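You operate a simulated robot arm through the tools that you are given. There is no shell and no other tool.

You run a simulated robot arm. Do the job below in one go: nothing can be reset, and whatever is moved stays where it is left.

TASK
Crack the ice loose and tip the cubes into the jug.
Fine: raise the tray's lever, lay it down again before you tip; all cubes in; put the tray back; spill nothing.

It is judged by the outcome, as a careful person would: the job done as asked, and still so three seconds after it is handed in. It fails if anything else is knocked over, pushed out of place, dropped, spilled or broken.

THE ROBOT
A 7-joint arm with a two-finger parallel gripper, fixed in place. Base frame: the origin is on the floor under the middle of its stand, x ahead of it, y to its left, z up; the work surface is at about z = 0.75. Lengths are in m, angles in rad, forces in N, time in s.
With the tool pointing down near the work surface it reaches from about 0.1 to 0.66 m from the base axis. Its first joint turns from -1.152 to 1.152 rad. Payload 1.57 kg.
The tool frame sits at the grasp point between the pads (the TCP): z along the fingers, y along the line on which they close. The tips reach 0.03 m beyond it. The gripper opens to 0.08 m. The fingers are 0.017 m wide and 0.012 m thick; the gripper's body (0.04 by 0.082 m) begins 0.08 m behind the TCP.
Orientation is that of the tool frame in the base frame, as a unit quaternion [w, x, y, z]. With the fingers straight down and closing along the base's y, the tool's x points along the base's -x, its y along +y and its z along -z.

THE INTERFACE
- The arm moves only by the tool apply_moves. Its argument "motion" is a list of rows, each a list of 7 numbers: the finger opening in mm, from 0 to 80, then the shift along the base's x, y, z in mm, then the turn, a rotation vector about the base's x, y, z in rad. In form: [[grip, x, y, z, rx, ry, rz], ...]. A call has 1 to 20 rows; each row is the pose to reach, as a shift and turn from the pose commanded when the call began. Rows are played at 5 a second. More than 0.05 m and 0.15 rad between two rows, or a gripper value outside its range, and nothing of the call is played. A pose out of reach is approached as far as the arm can. The call stops where the force on the tool passes 50 N (or 10 N more than at its start, if that is more) or the arm is blocked; 0.2 s more then pass. Each finger travels about 0.072 m/s and halts on what it meets, pressing with about 40 N; the grip force reading is that of the motor and also rises with nothing between the fingers. The clock runs only during rows and for 0.2 s after the last one: add rows that repeat a pose to give the fingers time. It gives the time, the measured TCP pose, the force on the tool (base axes), the opening and the grip force at its end, in the units of the frame above (readings bear some noise), with the torque about the TCP (base axes, N m) and any sound that the robot's microphone picked up.
- Cameras (640 x 400 px; columns grow to the right, rows downward): "scene" is fixed at [0.0657, 0.4435, 1.4195]; the picture's right is [-0.64, -0.77, 0.00], its down [-0.46, 0.39, -0.80] and it looks along [0.61, -0.51, -0.61] (base axes); focal length 331 px, centre (320, 200). "wrist" rides on the gripper at [0.072, -0.007, -0.122] in the tool frame; the picture's right is [0.09, 1.00, 0.00], its down [-0.84, 0.08, -0.54] and it looks along [-0.54, 0.05, 0.84] (tool axes); focal length 238 px, centre (320, 200). There is no depth. A picture from a camera that has moved, and an enlarged one, comes with that camera's place and axes in the base frame and with its lens.
- get_image(camera): a new picture of that camera. The clock stands still meanwhile.
- enlarge(camera, box): a new picture of the part [left, top, right, bottom] of that camera's present view, enlarged. The clock stands still meanwhile.
- sign_off(): hands the job in; it is judged then, once.

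Places have to be worked out from the pictures, the camera data and where the tool is seen. Open the gripper and draw the arm clear of the work before you hand the job in, unless the task says otherwise.

The tools are called after "Emit:" as a command line: name --pt "numbers of a row" for each row, then --argument value for the rest, lists and objects as JSON in quotes. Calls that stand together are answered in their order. apply_moves: Moves the arm, as the interface text tells. Its arguments: {"type":"object","properties":{"motion":{"type":"array","items":{"type":"array","items":{"type":"number"}}}},"required":["motion"]} The other tools are called the same way: get_image (camera) takes a picture; enlarge (camera, box) takes an enlarged picture of a part of a camera's view; sign_off () hands the job in.

At the start:

```text
time: 0.0
tcp_pos: [0.4211, -0.0303, 1.1852]
tool_rot: [0.001, -0.001, 1.0, 0.0]
force: [-0.1, 0.4, 0.4]
moment: [0.02, -0.01, 0.02]
grip_width: 0.0802
gripper_force: 0.0
```

scene: 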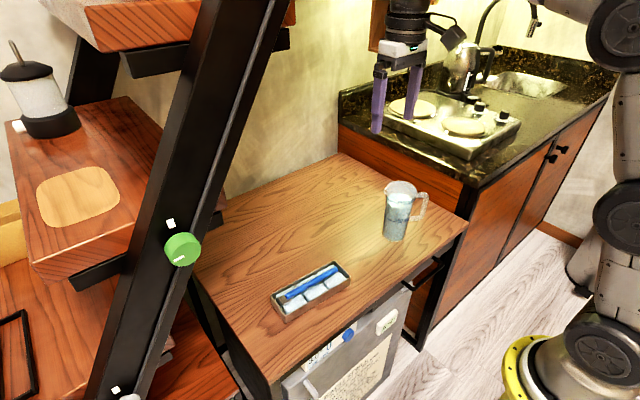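
wrist: 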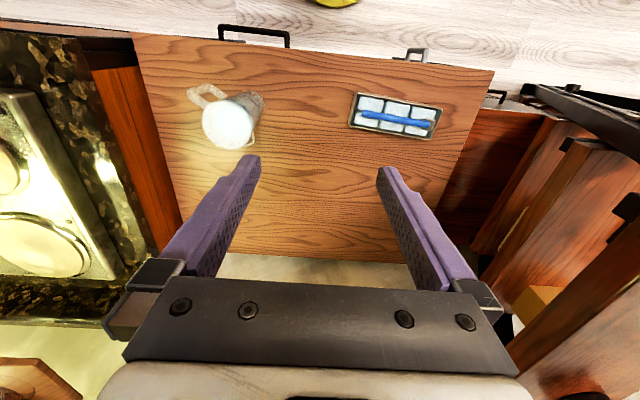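

I'll start by looking closely at the tray and the jug in both views.

Emit:
enlarge --camera "scene" --box '[250, 240, 370, 330]'

Emit:
enlarge --camera "scene" --box '[360, 165, 450, 250]'

Emit:
enlarge --camera "wrist" --box '[330, 70, 470, 160]'

Emit:
enlarge --camera "wrist" --box '[170, 70, 290, 160]'

```text
4.44 times, centred on (310, 285) of scene
camera zoom: at [0.0657, 0.4435, 1.4195], right [-0.64, -0.77, 0.0], down [-0.46, 0.39, -0.8], along [0.61, -0.51, -0.61], focal length 1471 px, centre (364, -178)
```

zoom: 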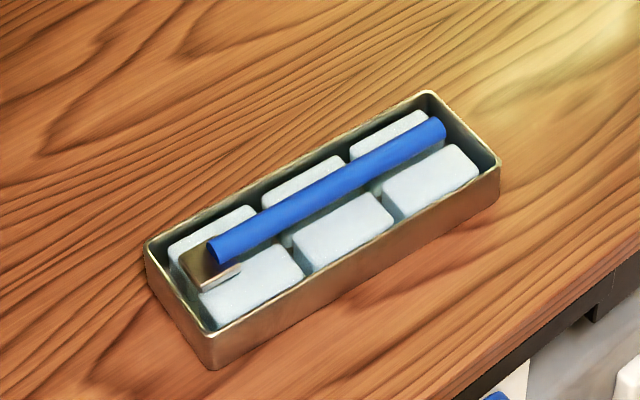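

```text
4.71 times, centred on (405, 208) of scene
camera zoom: at [0.0657, 0.4435, 1.4195], right [-0.64, -0.77, 0.0], down [-0.46, 0.39, -0.8], along [0.61, -0.51, -0.61], focal length 1557 px, centre (-80, 165)
```

zoom: 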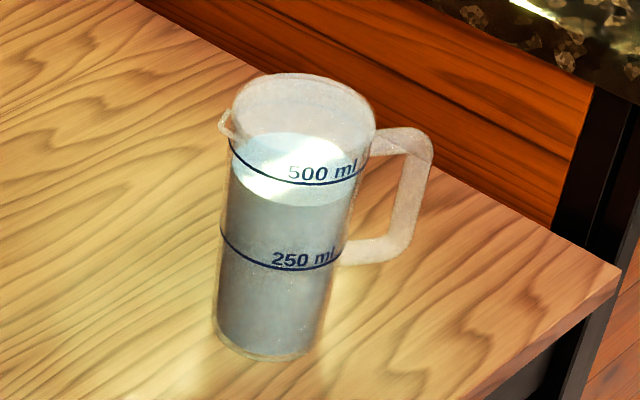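

```text
4.44 times, centred on (400, 115) of wrist
camera zoom: at [0.3491, -0.0354, 1.3065], right [-0.09, 1.0, 0.0], down [0.84, 0.08, 0.54], along [0.54, 0.05, -0.84], focal length 1059 px, centre (-36, 578)
```

zoom: 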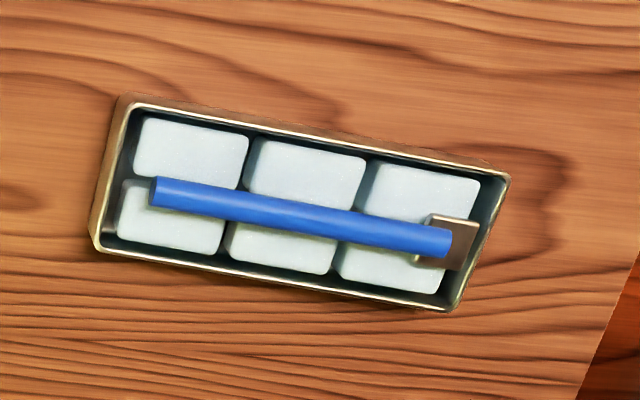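

```text
4.44 times, centred on (230, 115) of wrist
camera zoom: at [0.3491, -0.0354, 1.3065], right [-0.09, 1.0, 0.0], down [0.84, 0.08, 0.54], along [0.54, 0.05, -0.84], focal length 1059 px, centre (720, 578)
```

zoom: 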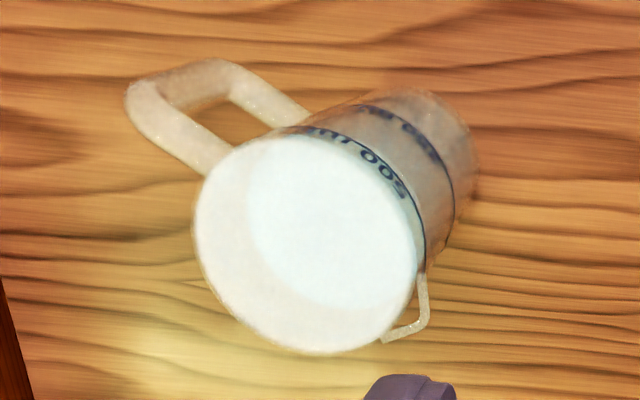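

The tray sits near (0.46, 0.14), with its rim at z≈0.78 and the lever hinged at its +y end. The jug is near (0.47, -0.17), with its rim at z≈0.92. I move above the tray and turn the tool to line up with its long axis for a closer look.

Emit:
apply_moves --pt "80 4 15 -17 0 0 0.135" --pt "80 8 30 -34 0 0 0.27" --pt "80 12 46 -51 0 0 0.406" --pt "80 15 61 -67 0 0 0.541" --pt "80 19 76 -84 0 0 0.677" --pt "80 23 92 -101 0 0 0.812" --pt "80 27 107 -118 0 0 0.947" --pt "80 31 122 -135 0 0 1.083" --pt "80 34 138 -151 0 0 1.218" --pt "80 38 153 -168 0 0 1.354" --pt "80 40 168 -185 0 0 1.489" --pt "80 40 168 -185 0 0 1.489"

```text
time: 2.6
tcp_pos: [0.4597, 0.1366, 0.9987]
tool_rot: [0.001, -0.678, 0.735, 0.0]
force: [0.4, 0.2, 0.3]
moment: [0.02, 0.0, 0.01]
grip_width: 0.08
gripper_force: 0.1
```

The arm reached the commanded pose above the tray. I take pictures from here.

Emit:
get_image --camera "wrist"

Emit:
get_image --camera "scene"

```text
taken
camera wrist: at [0.4605, 0.0657, 1.1206], right [-1.0, -0.01, 0.0], down [-0.01, 0.84, 0.54], along [-0.01, 0.54, -0.84], focal length 238 px, centre (320, 200)
```

wrist: 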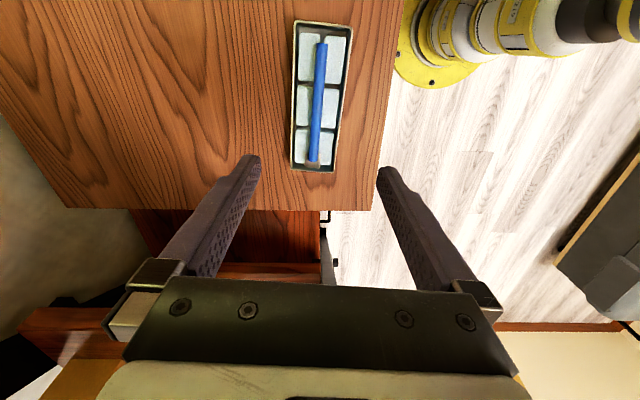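

```text
taken
```

scene: 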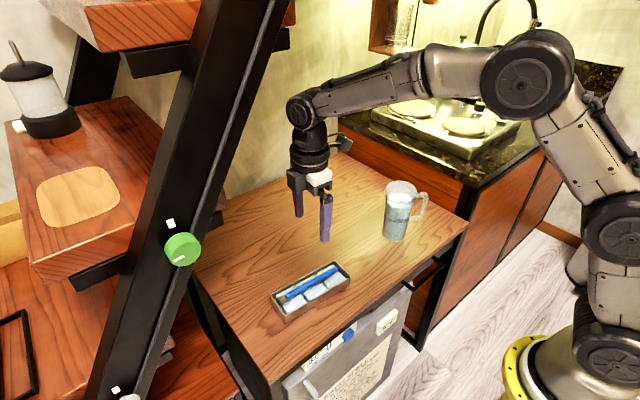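

The tray is right below the tool. I enlarge it to measure the corners, the lever and the cubes.

Emit:
enlarge --camera "wrist" --box '[200, 10, 440, 180]'

Emit:
enlarge --camera "wrist" --box '[270, 110, 370, 180]'

Emit:
enlarge --camera "wrist" --box '[270, 10, 370, 80]'

```text
2.35 times, centred on (320, 95) of wrist
camera zoom: at [0.4605, 0.0657, 1.1206], right [-1.0, -0.01, 0.0], down [-0.01, 0.84, 0.54], along [-0.01, 0.54, -0.84], focal length 561 px, centre (320, 447)
```

zoom: 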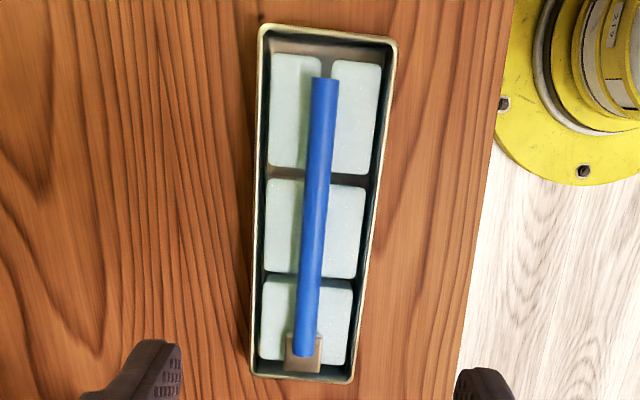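

```text
5.71 times, centred on (320, 145) of wrist
camera zoom: at [0.4605, 0.0657, 1.1206], right [-1.0, -0.01, 0.0], down [-0.01, 0.84, 0.54], along [-0.01, 0.54, -0.84], focal length 1362 px, centre (320, 514)
```

zoom: 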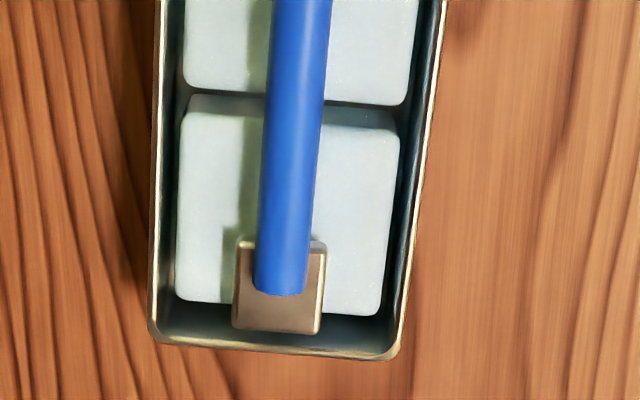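

```text
5.71 times, centred on (320, 45) of wrist
camera zoom: at [0.4605, 0.0657, 1.1206], right [-1.0, -0.01, 0.0], down [-0.01, 0.84, 0.54], along [-0.01, 0.54, -0.84], focal length 1362 px, centre (320, 1086)
```

zoom: 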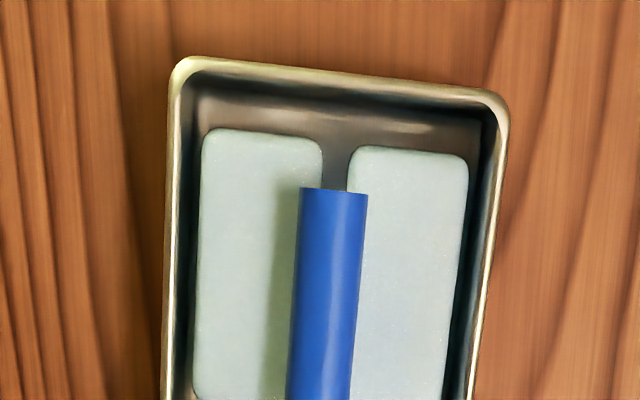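

The rim corners from both views agree: the tray's centre is about (0.462, 0.138) and its long axis is about 0.077 rad off base y. Next I yaw back, retreat towards the base and tilt the tool, so I can see the lever from the side and test a forward-pointing hand.

Emit:
apply_moves --pt "80 -12 0 0 0 0 -0.149" --pt "80 -24 0 0 0 0 -0.298" --pt "80 -36 0 0 0 0 -0.447" --pt "80 -48 0 0 0 0 -0.596" --pt "80 -60 0 0 0 0 -0.745" --pt "80 -72 0 0 0 0 -0.894" --pt "80 -84 0 0 0 0 -1.043" --pt "80 -96 0 0 0 0 -1.192" --pt "80 -108 0 0 0 0 -1.341" --pt "80 -130 0 -30 0 0 -1.489" --pt "80 -130 0 -60 0 0 -1.489" --pt "80 -130 0 -60 0 0 -1.489"

Emit:
apply_moves --pt "80 0 0 -10 0 -0.14 0" --pt "80 0 0 -20 0 -0.28 0" --pt "80 0 0 -30 0 -0.42 0" --pt "80 0 0 -40 0 -0.56 0" --pt "80 0 0 -50 0 -0.7 0" --pt "80 0 0 -60 0 -0.8 0" --pt "80 0 0 -60 0 -0.8 0"

Emit:
get_image --camera "wrist"

```text
time: 5.2
tcp_pos: [0.3337, 0.1356, 0.9416]
tool_rot: [0.002, 0.0, 1.0, 0.0]
force: [0.0, 0.6, -0.1]
moment: [0.0, 0.0, -0.02]
grip_width: 0.0801
gripper_force: 0.1
```

```text
time: 6.8
tcp_pos: [0.3319, 0.1387, 0.8793]
tool_rot: [0.391, 0.0, 0.921, 0.001]
force: [0.2, -0.5, 0.3]
moment: [0.02, 0.02, 0.01]
grip_width: 0.0797
gripper_force: 0.1
```

```text
taken
camera wrist: at [0.1931, 0.1329, 0.9125], right [-0.06, 1.0, -0.07], down [0.19, 0.08, 0.98], along [0.98, 0.05, -0.2], focal length 238 px, centre (320, 200)
```

wrist: 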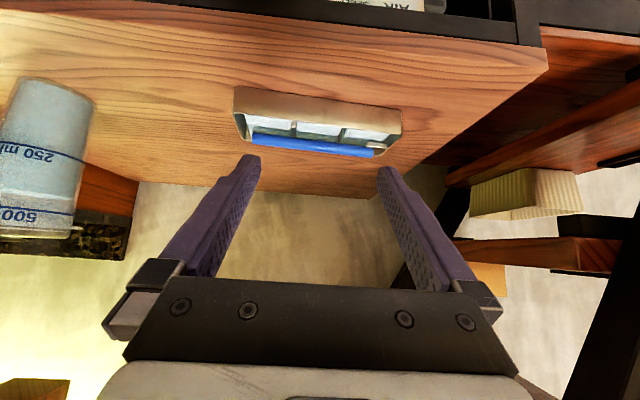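

The tilted pose is reachable and shows the tray from the side (upside down). I enlarge the tray, the lever and the jug.

Emit:
enlarge --camera "wrist" --box '[220, 70, 420, 180]'

Emit:
enlarge --camera "wrist" --box '[0, 60, 140, 250]'

```text
3.20 times, centred on (320, 125) of wrist
camera zoom: at [0.1931, 0.1329, 0.9125], right [-0.06, 1.0, -0.07], down [0.19, 0.08, 0.98], along [0.98, 0.05, -0.2], focal length 763 px, centre (320, 440)
```

zoom: 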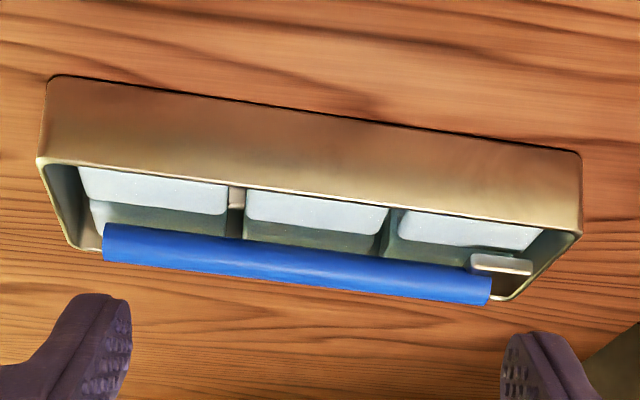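

```text
2.11 times, centred on (70, 155) of wrist
camera zoom: at [0.1931, 0.1329, 0.9125], right [-0.06, 1.0, -0.07], down [0.19, 0.08, 0.98], along [0.98, 0.05, -0.2], focal length 502 px, centre (846, 295)
```

zoom: 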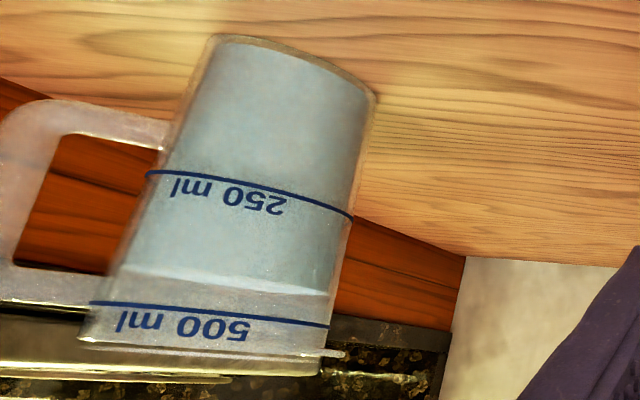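

This gives tube centre z≈0.791, radius about 7 mm, spanning y≈0.062–0.209, clear above the rim (0.7815). Before touching anything, I test with the empty hand, high up, whether the arm can hold the pouring attitude over the jug.

Emit:
apply_moves --pt "80 0 0 45 0 0 0" --pt "80 0 0 90 0 0 0" --pt "80 5 -20 130 0 0 -0.04" --pt "80 15 -55 160 0 0 -0.08" --pt "80 30 -95 185 0 0 -0.12" --pt "80 45 -135 205 0 0 -0.16" --pt "80 60 -175 220 0 0 -0.2" --pt "80 75 -215 230 0 0 -0.24" --pt "80 95 -255 240 0 0 -0.3" --pt "80 118 -290 241 0 0 -0.355" --pt "80 135 -310 241 0 0 -0.355" --pt "80 135 -310 241 0 0 -0.355"

Emit:
apply_moves --pt "80 0 0 0 -0.0487 -0.1313 0" --pt "80 0 0 0 -0.0973 -0.2626 0" --pt "80 0 0 0 -0.146 -0.3938 0" --pt "80 0 0 0 -0.1946 -0.5251 0" --pt "80 0 0 0 -0.2433 -0.6564 0" --pt "80 0 0 0 -0.292 -0.7877 0" --pt "80 0 0 0 -0.3406 -0.9189 0" --pt "80 0 0 0 -0.3824 -1.0315 0" --pt "80 0 0 0 -0.3824 -1.0315 0"

Emit:
get_image --camera "scene"

```text
time: 9.4
tcp_pos: [0.4691, -0.1692, 1.1232]
tool_rot: [0.384, 0.163, 0.906, -0.069]
force: [-0.3, -0.6, -0.8]
moment: [0.01, 0.02, -0.01]
grip_width: 0.0799
gripper_force: 0.0
```

```text
time: 11.4
tcp_pos: [0.467, -0.1733, 1.1209]
tool_rot: [0.801, 0.103, 0.572, -0.144]
force: [-0.5, 0.9, -0.1]
moment: [0.02, 0.01, -0.02]
grip_width: 0.0801
gripper_force: 0.0
```

```text
taken
```

scene: 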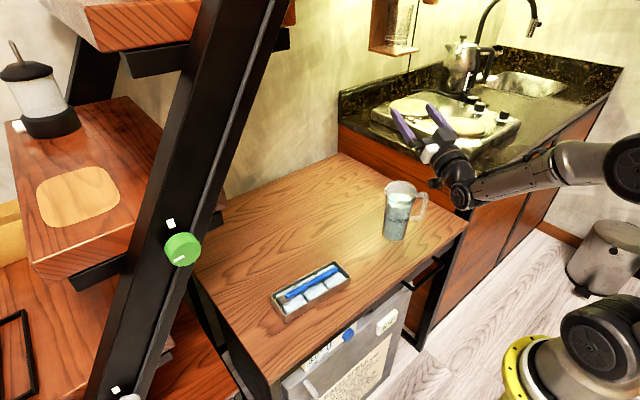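

The arm fully reached a tilt of 1.9 rad. I check that it can go about 0.4 rad further, staying high above the jug, then look again.

Emit:
apply_moves --pt "80 0 0 15 -0.0348 -0.0938 0" --pt "80 0 0 30 -0.0695 -0.1875 0" --pt "80 0 0 30 -0.1043 -0.2813 0" --pt "80 0 0 30 -0.139 -0.3751 0" --pt "80 0 0 30 -0.139 -0.3751 0"

Emit:
get_image --camera "wrist"

Emit:
enlarge --camera "scene" --box '[340, 60, 540, 260]'

```text
time: 12.6
tcp_pos: [0.4674, -0.1725, 1.1502]
tool_rot: [0.899, 0.073, 0.401, -0.162]
force: [0.5, -0.2, 1.0]
moment: [0.02, -0.02, 0.04]
grip_width: 0.0799
gripper_force: 0.1
```

```text
taken
camera wrist: at [0.4239, -0.1625, 1.0151], right [0.4, 0.91, -0.07], down [-0.88, 0.41, 0.26], along [0.27, -0.04, 0.96], focal length 238 px, centre (320, 200)
```

wrist: 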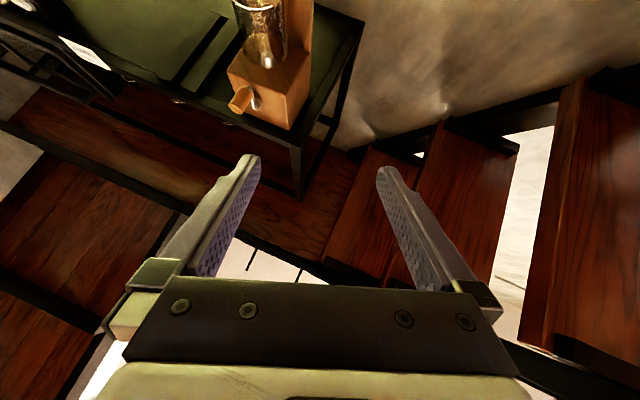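

```text
2.00 times, centred on (440, 160) of scene
camera zoom: at [0.0657, 0.4435, 1.4195], right [-0.64, -0.77, 0.0], down [-0.46, 0.39, -0.8], along [0.61, -0.51, -0.61], focal length 662 px, centre (80, 280)
```

zoom: 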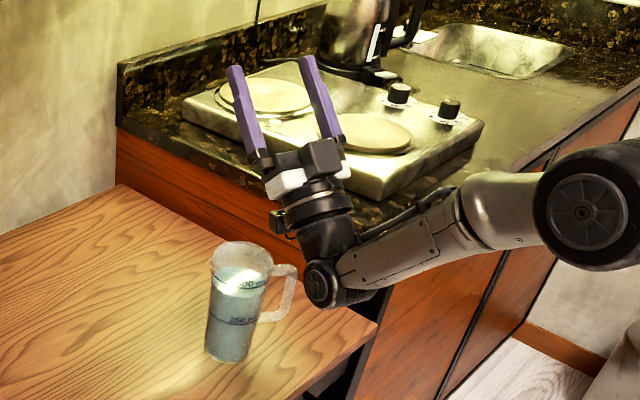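

A tilt of 2.3 rad also works, so pouring towards the base with the hand pointing outward is feasible. I tilt back upright and then go to the lever's free end.

Emit:
apply_moves --pt "80 0 0 0 0.05 0.1349 0" --pt "80 0 0 0 0.1 0.2698 0" --pt "80 0 5 0 0.15 0.4046 0" --pt "80 0 10 0 0.2 0.5395 0" --pt "80 0 20 0 0.25 0.6744 0" --pt "80 0 30 0 0.3 0.8093 0" --pt "80 0 40 0 0.35 0.9442 0" --pt "80 0 50 0 0.4 1.079 0" --pt "80 0 60 0 0.45 1.2139 0" --pt "80 0 70 0 0.5 1.3488 0" --pt "80 0 80 0 0.55 1.4837 0" --pt "80 0 90 0 0.6 1.6186 0" --pt "80 0 100 0 0.65 1.7534 0" --pt "80 0 110 0 0.7 1.8883 0" --pt "80 0 120 0 0.75 2.0232 0" --pt "80 0 130 0 0.7995 2.1567 0" --pt "80 0 130 0 0.7995 2.1567 0"

Emit:
apply_moves --pt "80 0 10 0 0 0 0.142" --pt "80 0 20 0 0 0 0.284" --pt "80 0 30 0 0 0 0.427" --pt "80 0 40 0 0 0 0.569" --pt "80 0 50 0 0 0 0.711" --pt "70 0 60 -10 0 0 0.853" --pt "60 0 70 -20 0 0 0.996" --pt "50 0 80 -30 0 0 1.138" --pt "40 0 90 -50 0 0 1.28" --pt "30 0 100 -70 0 0 1.422" --pt "30 0 112 -90 0 0 1.564" --pt "30 -3 118 -110 0 0 1.707" --pt "30 -5 121 -130 0 0 1.849" --pt "30 -7 122 -150 0 0 1.849" --pt "30 -7 122 -150 0 0 1.849"

Emit:
get_image --camera "wrist"

```text
time: 16.2
tcp_pos: [0.465, -0.0422, 1.1477]
tool_rot: [0.033, 0.175, 0.975, -0.136]
force: [0.4, -1.1, 0.7]
moment: [-0.03, 0.02, 0.02]
grip_width: 0.0799
gripper_force: 0.0
out of reach, approached as far as the arm can: row 10, 12, 13, 14, 15, 16, 17
```

```text
time: 19.4
tcp_pos: [0.3576, 0.1355, 0.8893]
tool_rot: [0.181, -0.628, 0.755, -0.061]
force: [0.5, 0.1, 0.1]
moment: [0.01, 0.03, -0.01]
grip_width: 0.0302
gripper_force: 0.1
out of reach, approached as far as the arm can: row 3, 4, 5, 6, 7, 8, 9, 10, 11, 12, 13, 14, 15
```

```text
taken
camera wrist: at [0.3099, 0.0482, 0.9889], right [-0.94, 0.11, -0.33], down [-0.14, 0.75, 0.64], along [0.33, 0.65, -0.69], focal length 238 px, centre (320, 200)
```

wrist: 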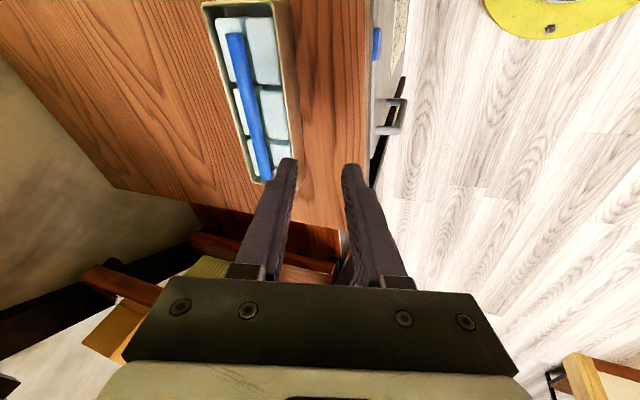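

The return path ran into a joint limit, so the hand is off its commanded pose, though in free air with no contact force. I look at the arm's shape before recovering.

Emit:
get_image --camera "scene"

```text
taken
```

scene: 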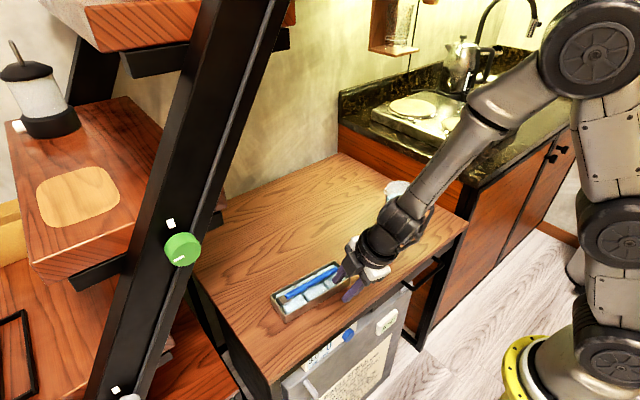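

The hand is above the tray's near side with nothing touched. I raise it and wind the yaw back towards the starting attitude, to get back to a good arm shape.

Emit:
apply_moves --pt "30 0 0 20 0 0 0" --pt "30 0 0 40 0 0 0" --pt "30 0 0 60 0 0 -0.1" --pt "30 0 -10 80 0 0 -0.2" --pt "30 -5 -20 100 0 0 -0.34" --pt "30 -10 -30 120 0 0 -0.48" --pt "30 -15 -40 140 0 0 -0.62" --pt "30 -20 -50 160 0 0 -0.76" --pt "30 -25 -60 170 0 0 -0.9" --pt "30 -30 -75 180 0 0 -1.04" --pt "30 -35 -90 185 0 0 -1.18" --pt "30 -39 -100 185 0 0 -1.32" --pt "30 -39 -112 185 0 0 -1.46" --pt "30 -39 -112 185 0 0 -1.494" --pt "30 -39 -112 185 0 0 -1.494"

Emit:
get_image --camera "scene"

```text
time: 22.6
tcp_pos: [0.3171, 0.0377, 1.0683]
tool_rot: [0.091, 0.052, 0.98, -0.167]
force: [0.5, -0.5, -0.2]
moment: [-0.02, 0.04, 0.0]
grip_width: 0.0298
gripper_force: 0.1
out of reach, approached as far as the arm can: row 1, 2, 3
```

```text
taken
```

scene: 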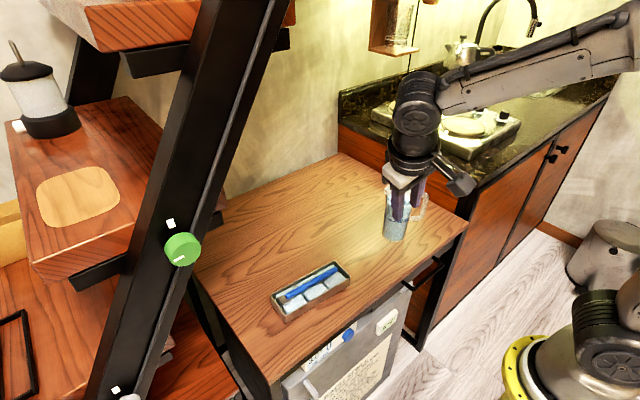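

The commanded pose resets to whatever was actually reached, and the hand is clear of everything. I level the tool and return to the starting pose (0.421, -0.030, 1.185).

Emit:
apply_moves --pt "30 13 -8 15 0.043 0.0206 0" --pt "30 26 -17 30 0.0863 0.0413 0" --pt "30 39 -25 45 0.1294 0.0619 0" --pt "30 52 -34 60 0.1726 0.0825 0" --pt "30 65 -42 75 0.2157 0.1031 0" --pt "30 78 -51 90 0.2588 0.1238 0" --pt "30 91 -60 104 0.302 0.1444 0" --pt "30 104 -68 117 0.3451 0.165 0" --pt "30 104 -68 117 0.3451 0.165 0"

Emit:
get_image --camera "scene"

```text
time: 24.6
tcp_pos: [0.4219, -0.0319, 1.1841]
tool_rot: [-0.001, 0.053, 0.999, 0.001]
force: [-0.2, -0.4, -0.2]
moment: [0.0, 0.04, -0.04]
grip_width: 0.0301
gripper_force: 0.0
```

```text
taken
```

scene: 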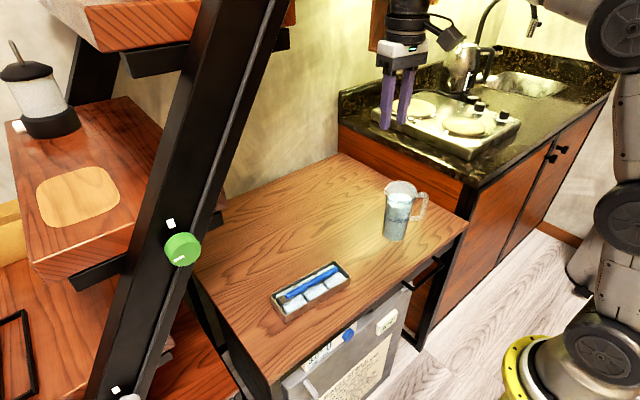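

I'm back at the start pose. Next I rehearse the full pour rotation at the pour spot with the empty hand: upright over the jug first, then tilt to 1.9 rad and back.

Emit:
apply_moves --pt "30 10 -25 -10 0 0 -0.04" --pt "30 20 -50 -30 0 0 -0.08" --pt "30 30 -75 -50 0 0 -0.12" --pt "30 40 -100 -70 0 0 -0.16" --pt "30 50 -125 -90 0 0 -0.2" --pt "30 61 -147 -110 0 0 -0.249" --pt "30 61 -147 -124 0 0 -0.249" --pt "30 61 -147 -124 0 0 -0.249"

Emit:
apply_moves --pt "30 0 0 0 -0.0487 -0.1313 0" --pt "30 0 0 0 -0.0973 -0.2626 0" --pt "30 0 0 0 -0.146 -0.3938 0" --pt "30 0 0 0 -0.1946 -0.5251 0" --pt "30 0 0 0 -0.2433 -0.6564 0" --pt "30 0 0 0 -0.292 -0.7877 0" --pt "30 0 0 0 -0.3406 -0.9189 0" --pt "30 0 0 0 -0.3893 -1.0502 0" --pt "30 0 0 0 -0.438 -1.1815 0" --pt "30 0 0 0 -0.4866 -1.3128 0" --pt "30 0 0 0 -0.5353 -1.4441 0" --pt "30 0 0 0 -0.584 -1.5753 0" --pt "30 0 0 0 -0.6326 -1.7066 0" --pt "30 0 0 0 -0.6604 -1.7816 0" --pt "30 0 0 0 -0.6604 -1.7816 0"

```text
time: 26.4
tcp_pos: [0.4819, -0.1781, 1.0611]
tool_rot: [0.0, 0.177, 0.984, 0.0]
force: [0.7, -0.5, -0.4]
moment: [0.02, -0.01, 0.01]
grip_width: 0.0301
gripper_force: 0.1
```

```text
time: 29.6
tcp_pos: [0.481, -0.1773, 1.0608]
tool_rot: [0.8, 0.104, 0.573, -0.144]
force: [-0.3, -0.3, 0.3]
moment: [-0.03, -0.03, -0.01]
grip_width: 0.0299
gripper_force: 0.1
```

The full tilt at the pour spot works with no reach problem. I look at it, then reverse the rotation to confirm the way back.

Emit:
enlarge --camera "scene" --box '[340, 60, 540, 260]'

Emit:
apply_moves --pt "30 0 0 0 0.0487 0.1313 0" --pt "30 0 0 0 0.0973 0.2626 0" --pt "30 0 0 0 0.146 0.3938 0" --pt "30 0 0 0 0.1946 0.5251 0" --pt "30 0 0 0 0.2433 0.6564 0" --pt "30 0 0 0 0.292 0.7877 0" --pt "30 0 0 0 0.3406 0.9189 0" --pt "30 0 0 0 0.3893 1.0502 0" --pt "30 0 0 0 0.438 1.1815 0" --pt "30 0 0 0 0.4866 1.3128 0" --pt "30 0 0 0 0.5353 1.4441 0" --pt "30 0 0 0 0.584 1.5753 0" --pt "30 0 0 0 0.6326 1.7066 0" --pt "30 0 0 0 0.6604 1.7816 0" --pt "30 0 0 0 0.6604 1.7816 0"

```text
2.00 times, centred on (440, 160) of scene
camera zoom: at [0.0657, 0.4435, 1.4195], right [-0.64, -0.77, 0.0], down [-0.46, 0.39, -0.8], along [0.61, -0.51, -0.61], focal length 662 px, centre (80, 280)
```

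zoom: 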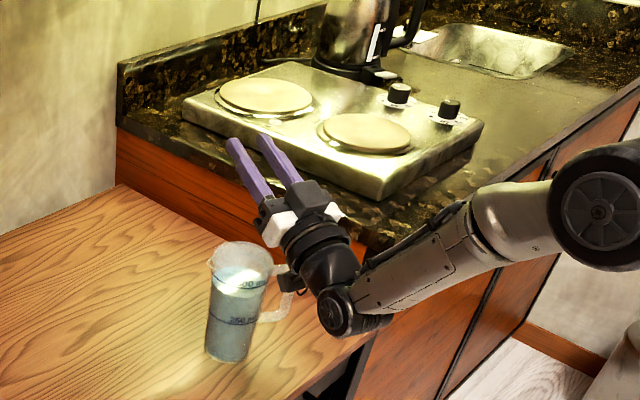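

```text
time: 32.8
tcp_pos: [0.4813, -0.1773, 1.0598]
tool_rot: [-0.001, 0.178, 0.984, 0.0]
force: [1.1, -0.2, 0.4]
moment: [-0.01, 0.02, -0.05]
grip_width: 0.0301
gripper_force: 0.1
```

The round trip works cleanly. While upright over the jug, I take a wrist picture to refine the position of its mouth.

Emit:
get_image --camera "wrist"

Emit:
enlarge --camera "scene" --box '[250, 240, 370, 330]'

```text
taken
camera wrist: at [0.4104, -0.157, 1.1821], right [0.26, 0.97, 0.0], down [0.81, -0.22, 0.54], along [0.52, -0.14, -0.84], focal length 238 px, centre (320, 200)
```

wrist: 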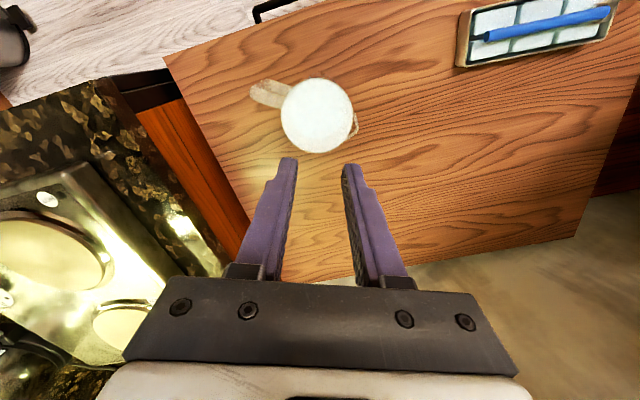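

```text
4.44 times, centred on (310, 285) of scene
camera zoom: at [0.0657, 0.4435, 1.4195], right [-0.64, -0.77, 0.0], down [-0.46, 0.39, -0.8], along [0.61, -0.51, -0.61], focal length 1471 px, centre (364, -178)
```

zoom: 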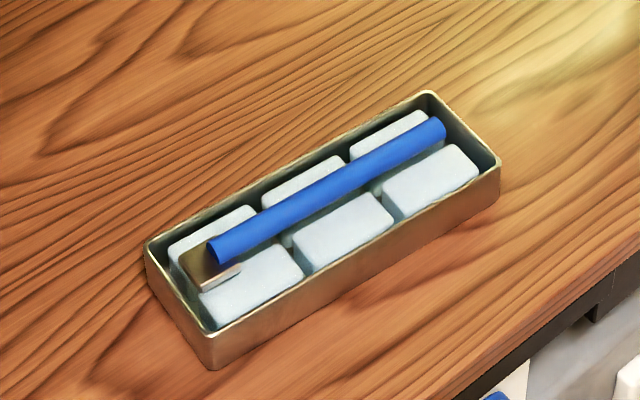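

Emit:
enlarge --camera "wrist" --box '[240, 60, 380, 170]'

```text
3.64 times, centred on (310, 115) of wrist
camera zoom: at [0.4104, -0.157, 1.1821], right [0.26, 0.97, 0.0], down [0.81, -0.22, 0.54], along [0.52, -0.14, -0.84], focal length 867 px, centre (356, 509)
```

zoom: 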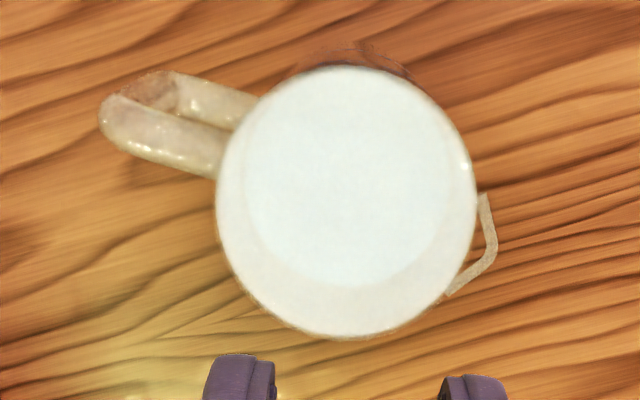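

The jug's mouth is centred at (0.469, -0.175), with its rim at z≈0.918 and an outer radius of about 39 mm. Now I move to the lever's free end with the fingers set to straddle the tube, opening 30 mm.

Emit:
apply_moves --pt "30 -2 19 0 0 0 0.132" --pt "30 -3 37 0 0 0 0.264" --pt "30 -5 56 0 0 0 0.396" --pt "30 -6 74 0 0 0 0.528" --pt "30 -8 93 -5 0 0 0.66" --pt "30 -10 111 -10 0 0 0.792" --pt "30 -11 130 -20 0 0 0.925" --pt "30 -13 148 -35 0 0 1.057" --pt "30 -14 167 -50 0 0 1.189" --pt "30 -16 185 -70 0 0 1.321" --pt "30 -17 204 -90 0 0 1.453" --pt "30 -19 222 -110 0 0 1.585" --pt "30 -20 241 -130 0 0 1.717" --pt "30 -22 259 -150 0 0 1.849" --pt "30 -22 259 -180 0 0 1.849" --pt "30 -22 259 -180 0 0 1.849"

Emit:
get_image --camera "wrist"

Emit:
enlarge --camera "scene" --box '[240, 200, 400, 330]'

```text
time: 36.2
tcp_pos: [0.4599, 0.0789, 0.8811]
tool_rot: [0.001, -0.679, 0.734, 0.0]
force: [0.5, 0.4, -0.5]
moment: [-0.02, -0.03, 0.04]
grip_width: 0.0298
gripper_force: 0.1
```

```text
taken
camera wrist: at [0.4606, 0.0082, 1.004], right [-1.0, -0.02, 0.0], down [-0.01, 0.84, 0.54], along [-0.01, 0.54, -0.84], focal length 238 px, centre (320, 200)
```

wrist: 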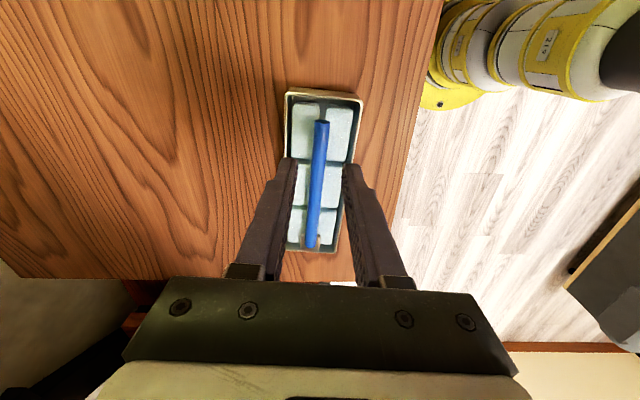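

```text
3.08 times, centred on (320, 265) of scene
camera zoom: at [0.0657, 0.4435, 1.4195], right [-0.64, -0.77, 0.0], down [-0.46, 0.39, -0.8], along [0.61, -0.51, -0.61], focal length 1018 px, centre (320, 0)
```

zoom: 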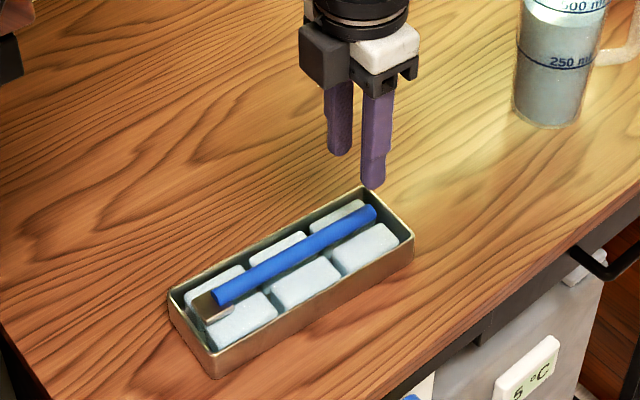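

The tool is centred on the tube to within about a millimetre. I descend so the pads straddle the tube with the tips just above the cubes, then close.

Emit:
apply_moves --pt "30 0 0 -20 0 0 0" --pt "30 0 0 -40 0 0 0" --pt "30 0 0 -55 0 0 0" --pt "30 0 0 -63 0 0 0" --pt "30 0 0 -68 0 0 0" --pt "30 0 0 -71 0 0 0" --pt "30 0 0 -71 0 0 0"

Emit:
get_image --camera "wrist"

Emit:
enlarge --camera "scene" --box '[260, 230, 380, 320]'

```text
time: 37.8
tcp_pos: [0.4592, 0.0808, 0.8113]
tool_rot: [-0.001, -0.68, 0.734, 0.0]
force: [-0.6, 0.6, 0.4]
moment: [-0.03, 0.01, 0.02]
grip_width: 0.03
gripper_force: 0.0
```

```text
taken
camera wrist: at [0.4591, 0.0104, 0.932], right [-1.0, -0.01, 0.0], down [-0.01, 0.84, 0.54], along [-0.01, 0.54, -0.84], focal length 238 px, centre (320, 200)
```

wrist: 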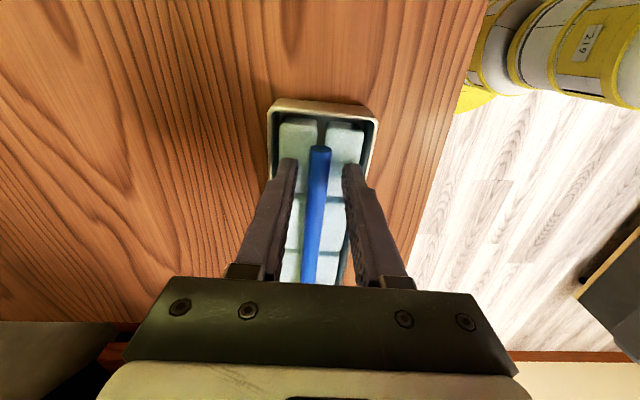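

```text
4.44 times, centred on (320, 275) of scene
camera zoom: at [0.0657, 0.4435, 1.4195], right [-0.64, -0.77, 0.0], down [-0.46, 0.39, -0.8], along [0.61, -0.51, -0.61], focal length 1471 px, centre (320, -133)
```

zoom: 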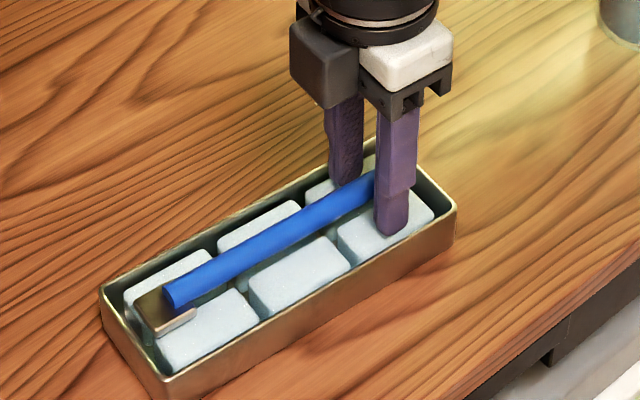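

The fingers straddle the tube cleanly with the tips above the cubes and no contact force. I close on the tube.

Emit:
apply_moves --pt "20 0 0 0 0 0 0" --pt "14 0 0 0 0 0 0" --pt "10 0 0 0 0 0 0" --pt "10 0 0 0 0 0 0"

Emit:
enlarge --camera "wrist" --box '[240, 80, 400, 200]'

```text
time: 38.8
tcp_pos: [0.4595, 0.0811, 0.8099]
tool_rot: [0.0, -0.678, 0.735, 0.0]
force: [2.0, 0.3, -0.4]
moment: [0.01, -0.04, -0.1]
grip_width: 0.013
gripper_force: 30.2
```

```text
3.33 times, centred on (320, 140) of wrist
camera zoom: at [0.4593, 0.0104, 0.9323], right [-1.0, -0.01, 0.0], down [-0.01, 0.84, 0.54], along [-0.01, 0.54, -0.84], focal length 794 px, centre (320, 400)
```

zoom: 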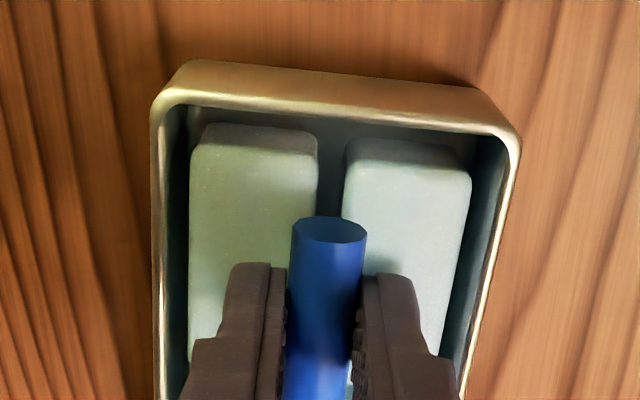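

The grip is firm on the 13 mm tube. I start lifting along an arc about the hinge, near (0.4685, 0.213), in small steps, watching the forces.

Emit:
apply_moves --pt "10 0 0.1 3.3 0 0 0" --pt "10 0 0.2 6.6 0 0 0" --pt "10 0 0.4 9.9 0 0 0" --pt "10 0 0.7 13.2 0 0 0" --pt "10 0.1 1 16.4 0 0 0" --pt "10 0.1 1.5 19.7 0 0 0" --pt "10 0.1 1.5 19.7 0 0 0"

Emit:
enlarge --camera "scene" --box '[260, 230, 380, 320]'

```text
time: 40.4
tcp_pos: [0.4596, 0.0829, 0.8298]
tool_rot: [-0.001, -0.679, 0.734, -0.001]
force: [-0.9, -0.5, -2.0]
moment: [-0.23, 0.05, -0.01]
grip_width: 0.013
gripper_force: 29.7
```

```text
4.44 times, centred on (320, 275) of scene
camera zoom: at [0.0657, 0.4435, 1.4195], right [-0.64, -0.77, 0.0], down [-0.46, 0.39, -0.8], along [0.61, -0.51, -0.61], focal length 1471 px, centre (320, -133)
```

zoom: 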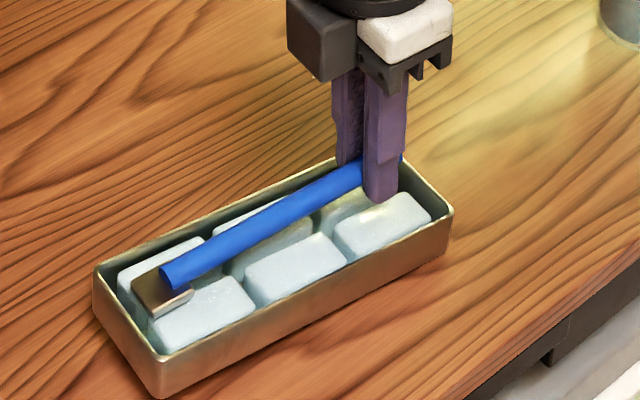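

The forces (-2 N, -0.23 N·m) suggest the tube isn't pivoting in the grip and the tray may be lifting or shifting instead. I check from another view before going on.

Emit:
get_image --camera "wrist"

Emit:
enlarge --camera "scene" --box '[250, 240, 370, 330]'

```text
taken
camera wrist: at [0.4588, 0.0121, 0.9516], right [-1.0, -0.01, 0.0], down [-0.01, 0.84, 0.54], along [-0.01, 0.54, -0.84], focal length 238 px, centre (320, 200)
```

wrist: 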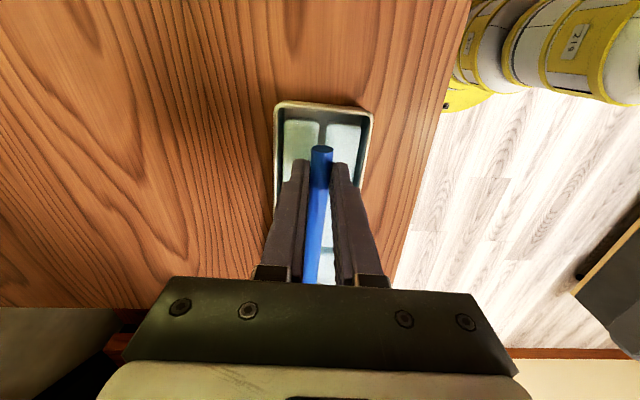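

```text
4.44 times, centred on (310, 285) of scene
camera zoom: at [0.0657, 0.4435, 1.4195], right [-0.64, -0.77, 0.0], down [-0.46, 0.39, -0.8], along [0.61, -0.51, -0.61], focal length 1471 px, centre (364, -178)
```

zoom: 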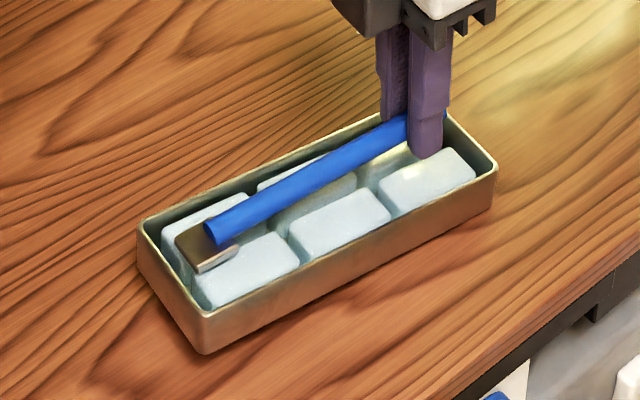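

The hinge end of the tray rose about 14 mm. The strong grip keeps the tube horizontal, so the tool has to rotate with the lever. I lower it back exactly so the tray sits flat again, then release.

Emit:
apply_moves --pt "10 0 -0.5 -3.3 0 0 0" --pt "10 0 -0.8 -6.5 0 0 0" --pt "10 0 -1.1 -9.8 0 0 0" --pt "10 0 -1.3 -13.1 0 0 0" --pt "10 0 -1.4 -16.4 0 0 0" --pt "10 0 -1.5 -19.7 0 0 0" --pt "10 0 -1.5 -19.7 0 0 0" --pt "13 0 -1.5 -19.7 0 0 0" --pt "20 0 -1.5 -19.7 0 0 0" --pt "30 0 -1.5 -19.7 0 0 0" --pt "30 0 -1.5 -19.7 0 0 0"

Emit:
enlarge --camera "scene" --box '[250, 240, 370, 330]'

```text
time: 42.8
tcp_pos: [0.4587, 0.0834, 0.8101]
tool_rot: [-0.001, -0.68, 0.733, 0.0]
force: [-0.3, -0.4, 0.3]
moment: [0.04, 0.0, -0.04]
grip_width: 0.0301
gripper_force: 0.0
```

```text
4.44 times, centred on (310, 285) of scene
camera zoom: at [0.0657, 0.4435, 1.4195], right [-0.64, -0.77, 0.0], down [-0.46, 0.39, -0.8], along [0.61, -0.51, -0.61], focal length 1471 px, centre (364, -178)
```

zoom: 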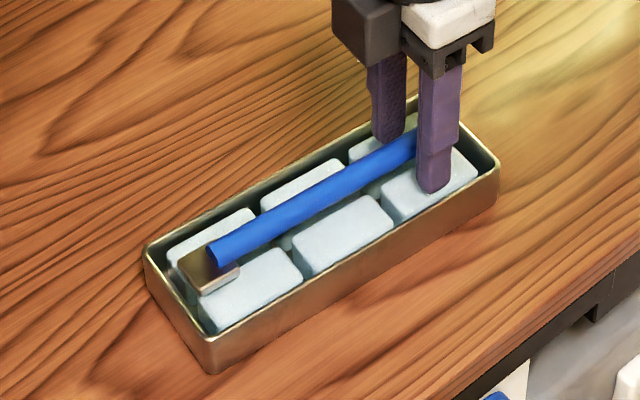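

The tray is back flat at its original spot, to within a pixel. I now re-approach with the hand leaned 0.6 rad towards -y, so I can grip and then rotate the tool together with the lever.

Emit:
apply_moves --pt "30 0 0 25 0 0 0" --pt "30 0 0 50 0 0 0" --pt "30 -1 -10 50 0.1197 -0.0081 0" --pt "30 -1 -20 50 0.2394 -0.0162 0" --pt "30 -2 -30 50 0.3592 -0.0244 0" --pt "30 -2 -40 50 0.4789 -0.0325 0" --pt "30 -2 -46 48 0.5986 -0.0406 0" --pt "30 -2 -46 48 0.5986 -0.0406 0"

Emit:
get_image --camera "wrist"

Emit:
get_image --camera "scene"

```text
time: 44.6
tcp_pos: [0.4581, 0.0364, 0.8564]
tool_rot: [0.216, -0.649, 0.701, 0.203]
force: [0.6, 0.4, -0.3]
moment: [-0.01, 0.01, -0.02]
grip_width: 0.03
gripper_force: 0.1
```

```text
taken
camera wrist: at [0.4536, -0.0912, 0.9167], right [-1.0, 0.0, -0.05], down [-0.04, 0.39, 0.92], along [0.02, 0.92, -0.39], focal length 238 px, centre (320, 200)
```

wrist: 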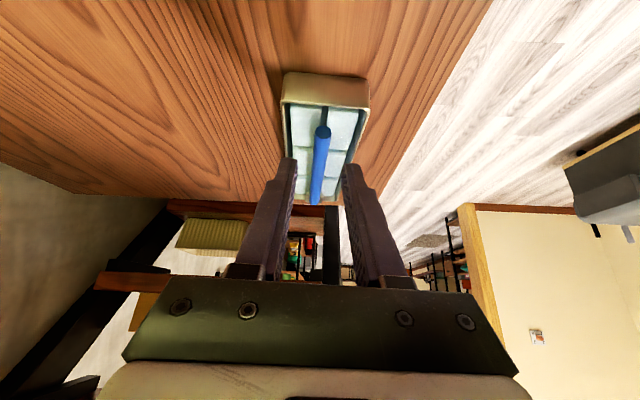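

```text
taken
```

scene: 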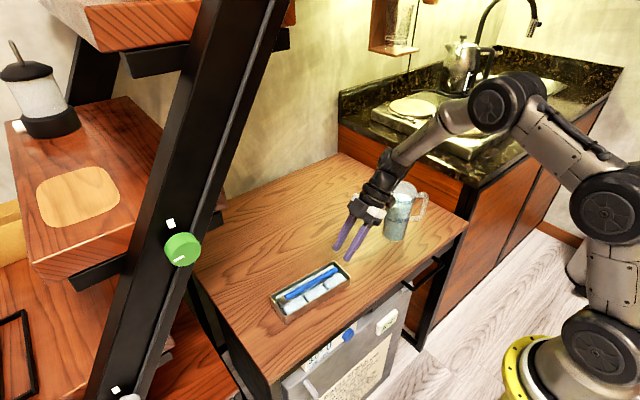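

The view shows the +y side of the tray is open, and the fingers line up with the tube. I slide down along the tool axis onto the tube and check.

Emit:
apply_moves --pt "30 0.5 10 -14 0 0 0" --pt "30 1 20 -29 0 0 0" --pt "30 1.5 28 -41 0 0 0" --pt "30 2 32 -46.5 0 0 0" --pt "30 2 34 -49 0 0 0" --pt "30 2 34 -49 0 0 0"

Emit:
enlarge --camera "scene" --box '[250, 240, 370, 330]'

Emit:
enlarge --camera "wrist" --box '[220, 70, 420, 220]'

```text
time: 46.0
tcp_pos: [0.4607, 0.0698, 0.8072]
tool_rot: [0.215, -0.649, 0.701, 0.202]
force: [-0.4, 0.3, 0.5]
moment: [0.0, -0.01, -0.01]
grip_width: 0.0297
gripper_force: 0.0
```

```text
4.44 times, centred on (310, 285) of scene
camera zoom: at [0.0657, 0.4435, 1.4195], right [-0.64, -0.77, 0.0], down [-0.46, 0.39, -0.8], along [0.61, -0.51, -0.61], focal length 1471 px, centre (364, -178)
```

zoom: 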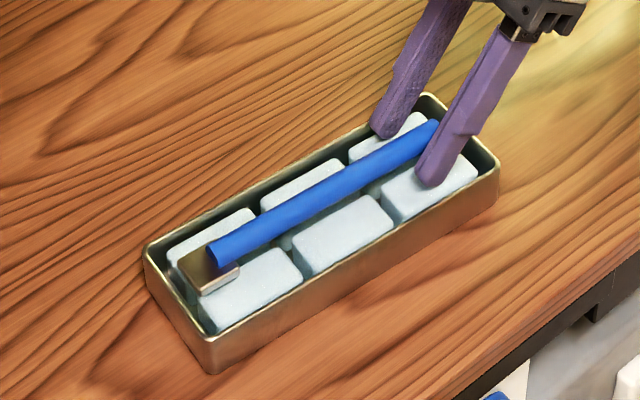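

```text
2.67 times, centred on (320, 145) of wrist
camera zoom: at [0.4564, -0.0573, 0.8679], right [-1.0, 0.0, -0.05], down [-0.04, 0.39, 0.92], along [0.02, 0.92, -0.39], focal length 636 px, centre (320, 347)
```

zoom: 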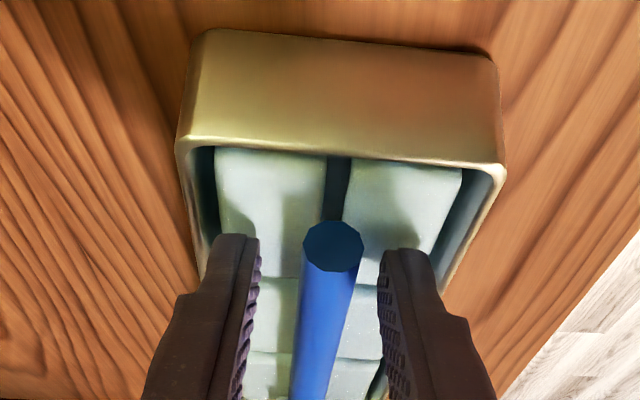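

The pads straddle the tube. I close with a moderate grip (target 11 mm) and rotate the tool together with the lever about the hinge by 0.2 rad.

Emit:
apply_moves --pt "18 0 0 0 0 0 0" --pt "11 0 0 0 0 0 0" --pt "11 0 0 0 0 0 0" --pt "11 0 0 0 0 0 0" --pt "11 0.1 1 7.1 -0.0499 0.0034 0" --pt "11 0.2 2.4 14.2 -0.0998 0.0068 0" --pt "11 0.3 4.1 21.2 -0.1497 0.0102 0" --pt "11 0.4 6.2 28.1 -0.1995 0.0135 0" --pt "11 0.4 6.2 28.1 -0.1995 0.0135 0"

Emit:
enlarge --camera "scene" --box '[250, 240, 370, 330]'

```text
time: 48.0
tcp_pos: [0.4607, 0.0774, 0.8383]
tool_rot: [0.144, -0.666, 0.72, 0.136]
force: [-0.7, -0.6, -0.2]
moment: [-0.29, 0.06, -0.02]
grip_width: 0.013
gripper_force: 29.5
```

```text
4.44 times, centred on (310, 285) of scene
camera zoom: at [0.0657, 0.4435, 1.4195], right [-0.64, -0.77, 0.0], down [-0.46, 0.39, -0.8], along [0.61, -0.51, -0.61], focal length 1471 px, centre (364, -178)
```

zoom: 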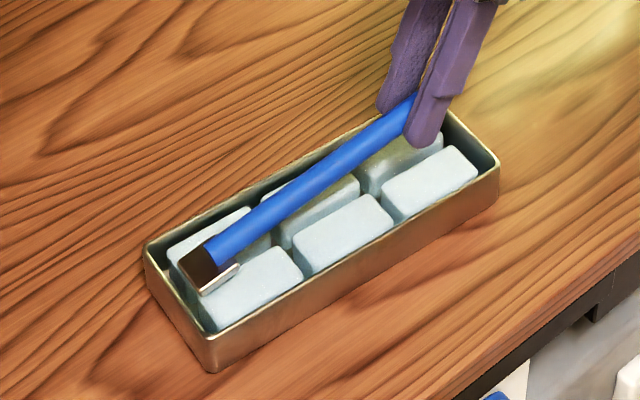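

The tray stays flat while the lever and its bracket turn, and the only load is a small couple of -0.29 N·m. I turn the tool 0.03 rad more about the grip point to see whether that couple relaxes.

Emit:
apply_moves --pt "11 0 0.3 0.1 -0.015 0.001 0" --pt "11 0 0.6 0.2 -0.03 0.002 0" --pt "11 0 0.6 0.2 -0.03 0.002 0"

```text
time: 48.8
tcp_pos: [0.4614, 0.0782, 0.838]
tool_rot: [0.134, -0.668, 0.721, 0.125]
force: [-1.9, 0.7, 6.9]
moment: [0.94, -0.01, 0.18]
grip_width: 0.0132
gripper_force: 29.8
```

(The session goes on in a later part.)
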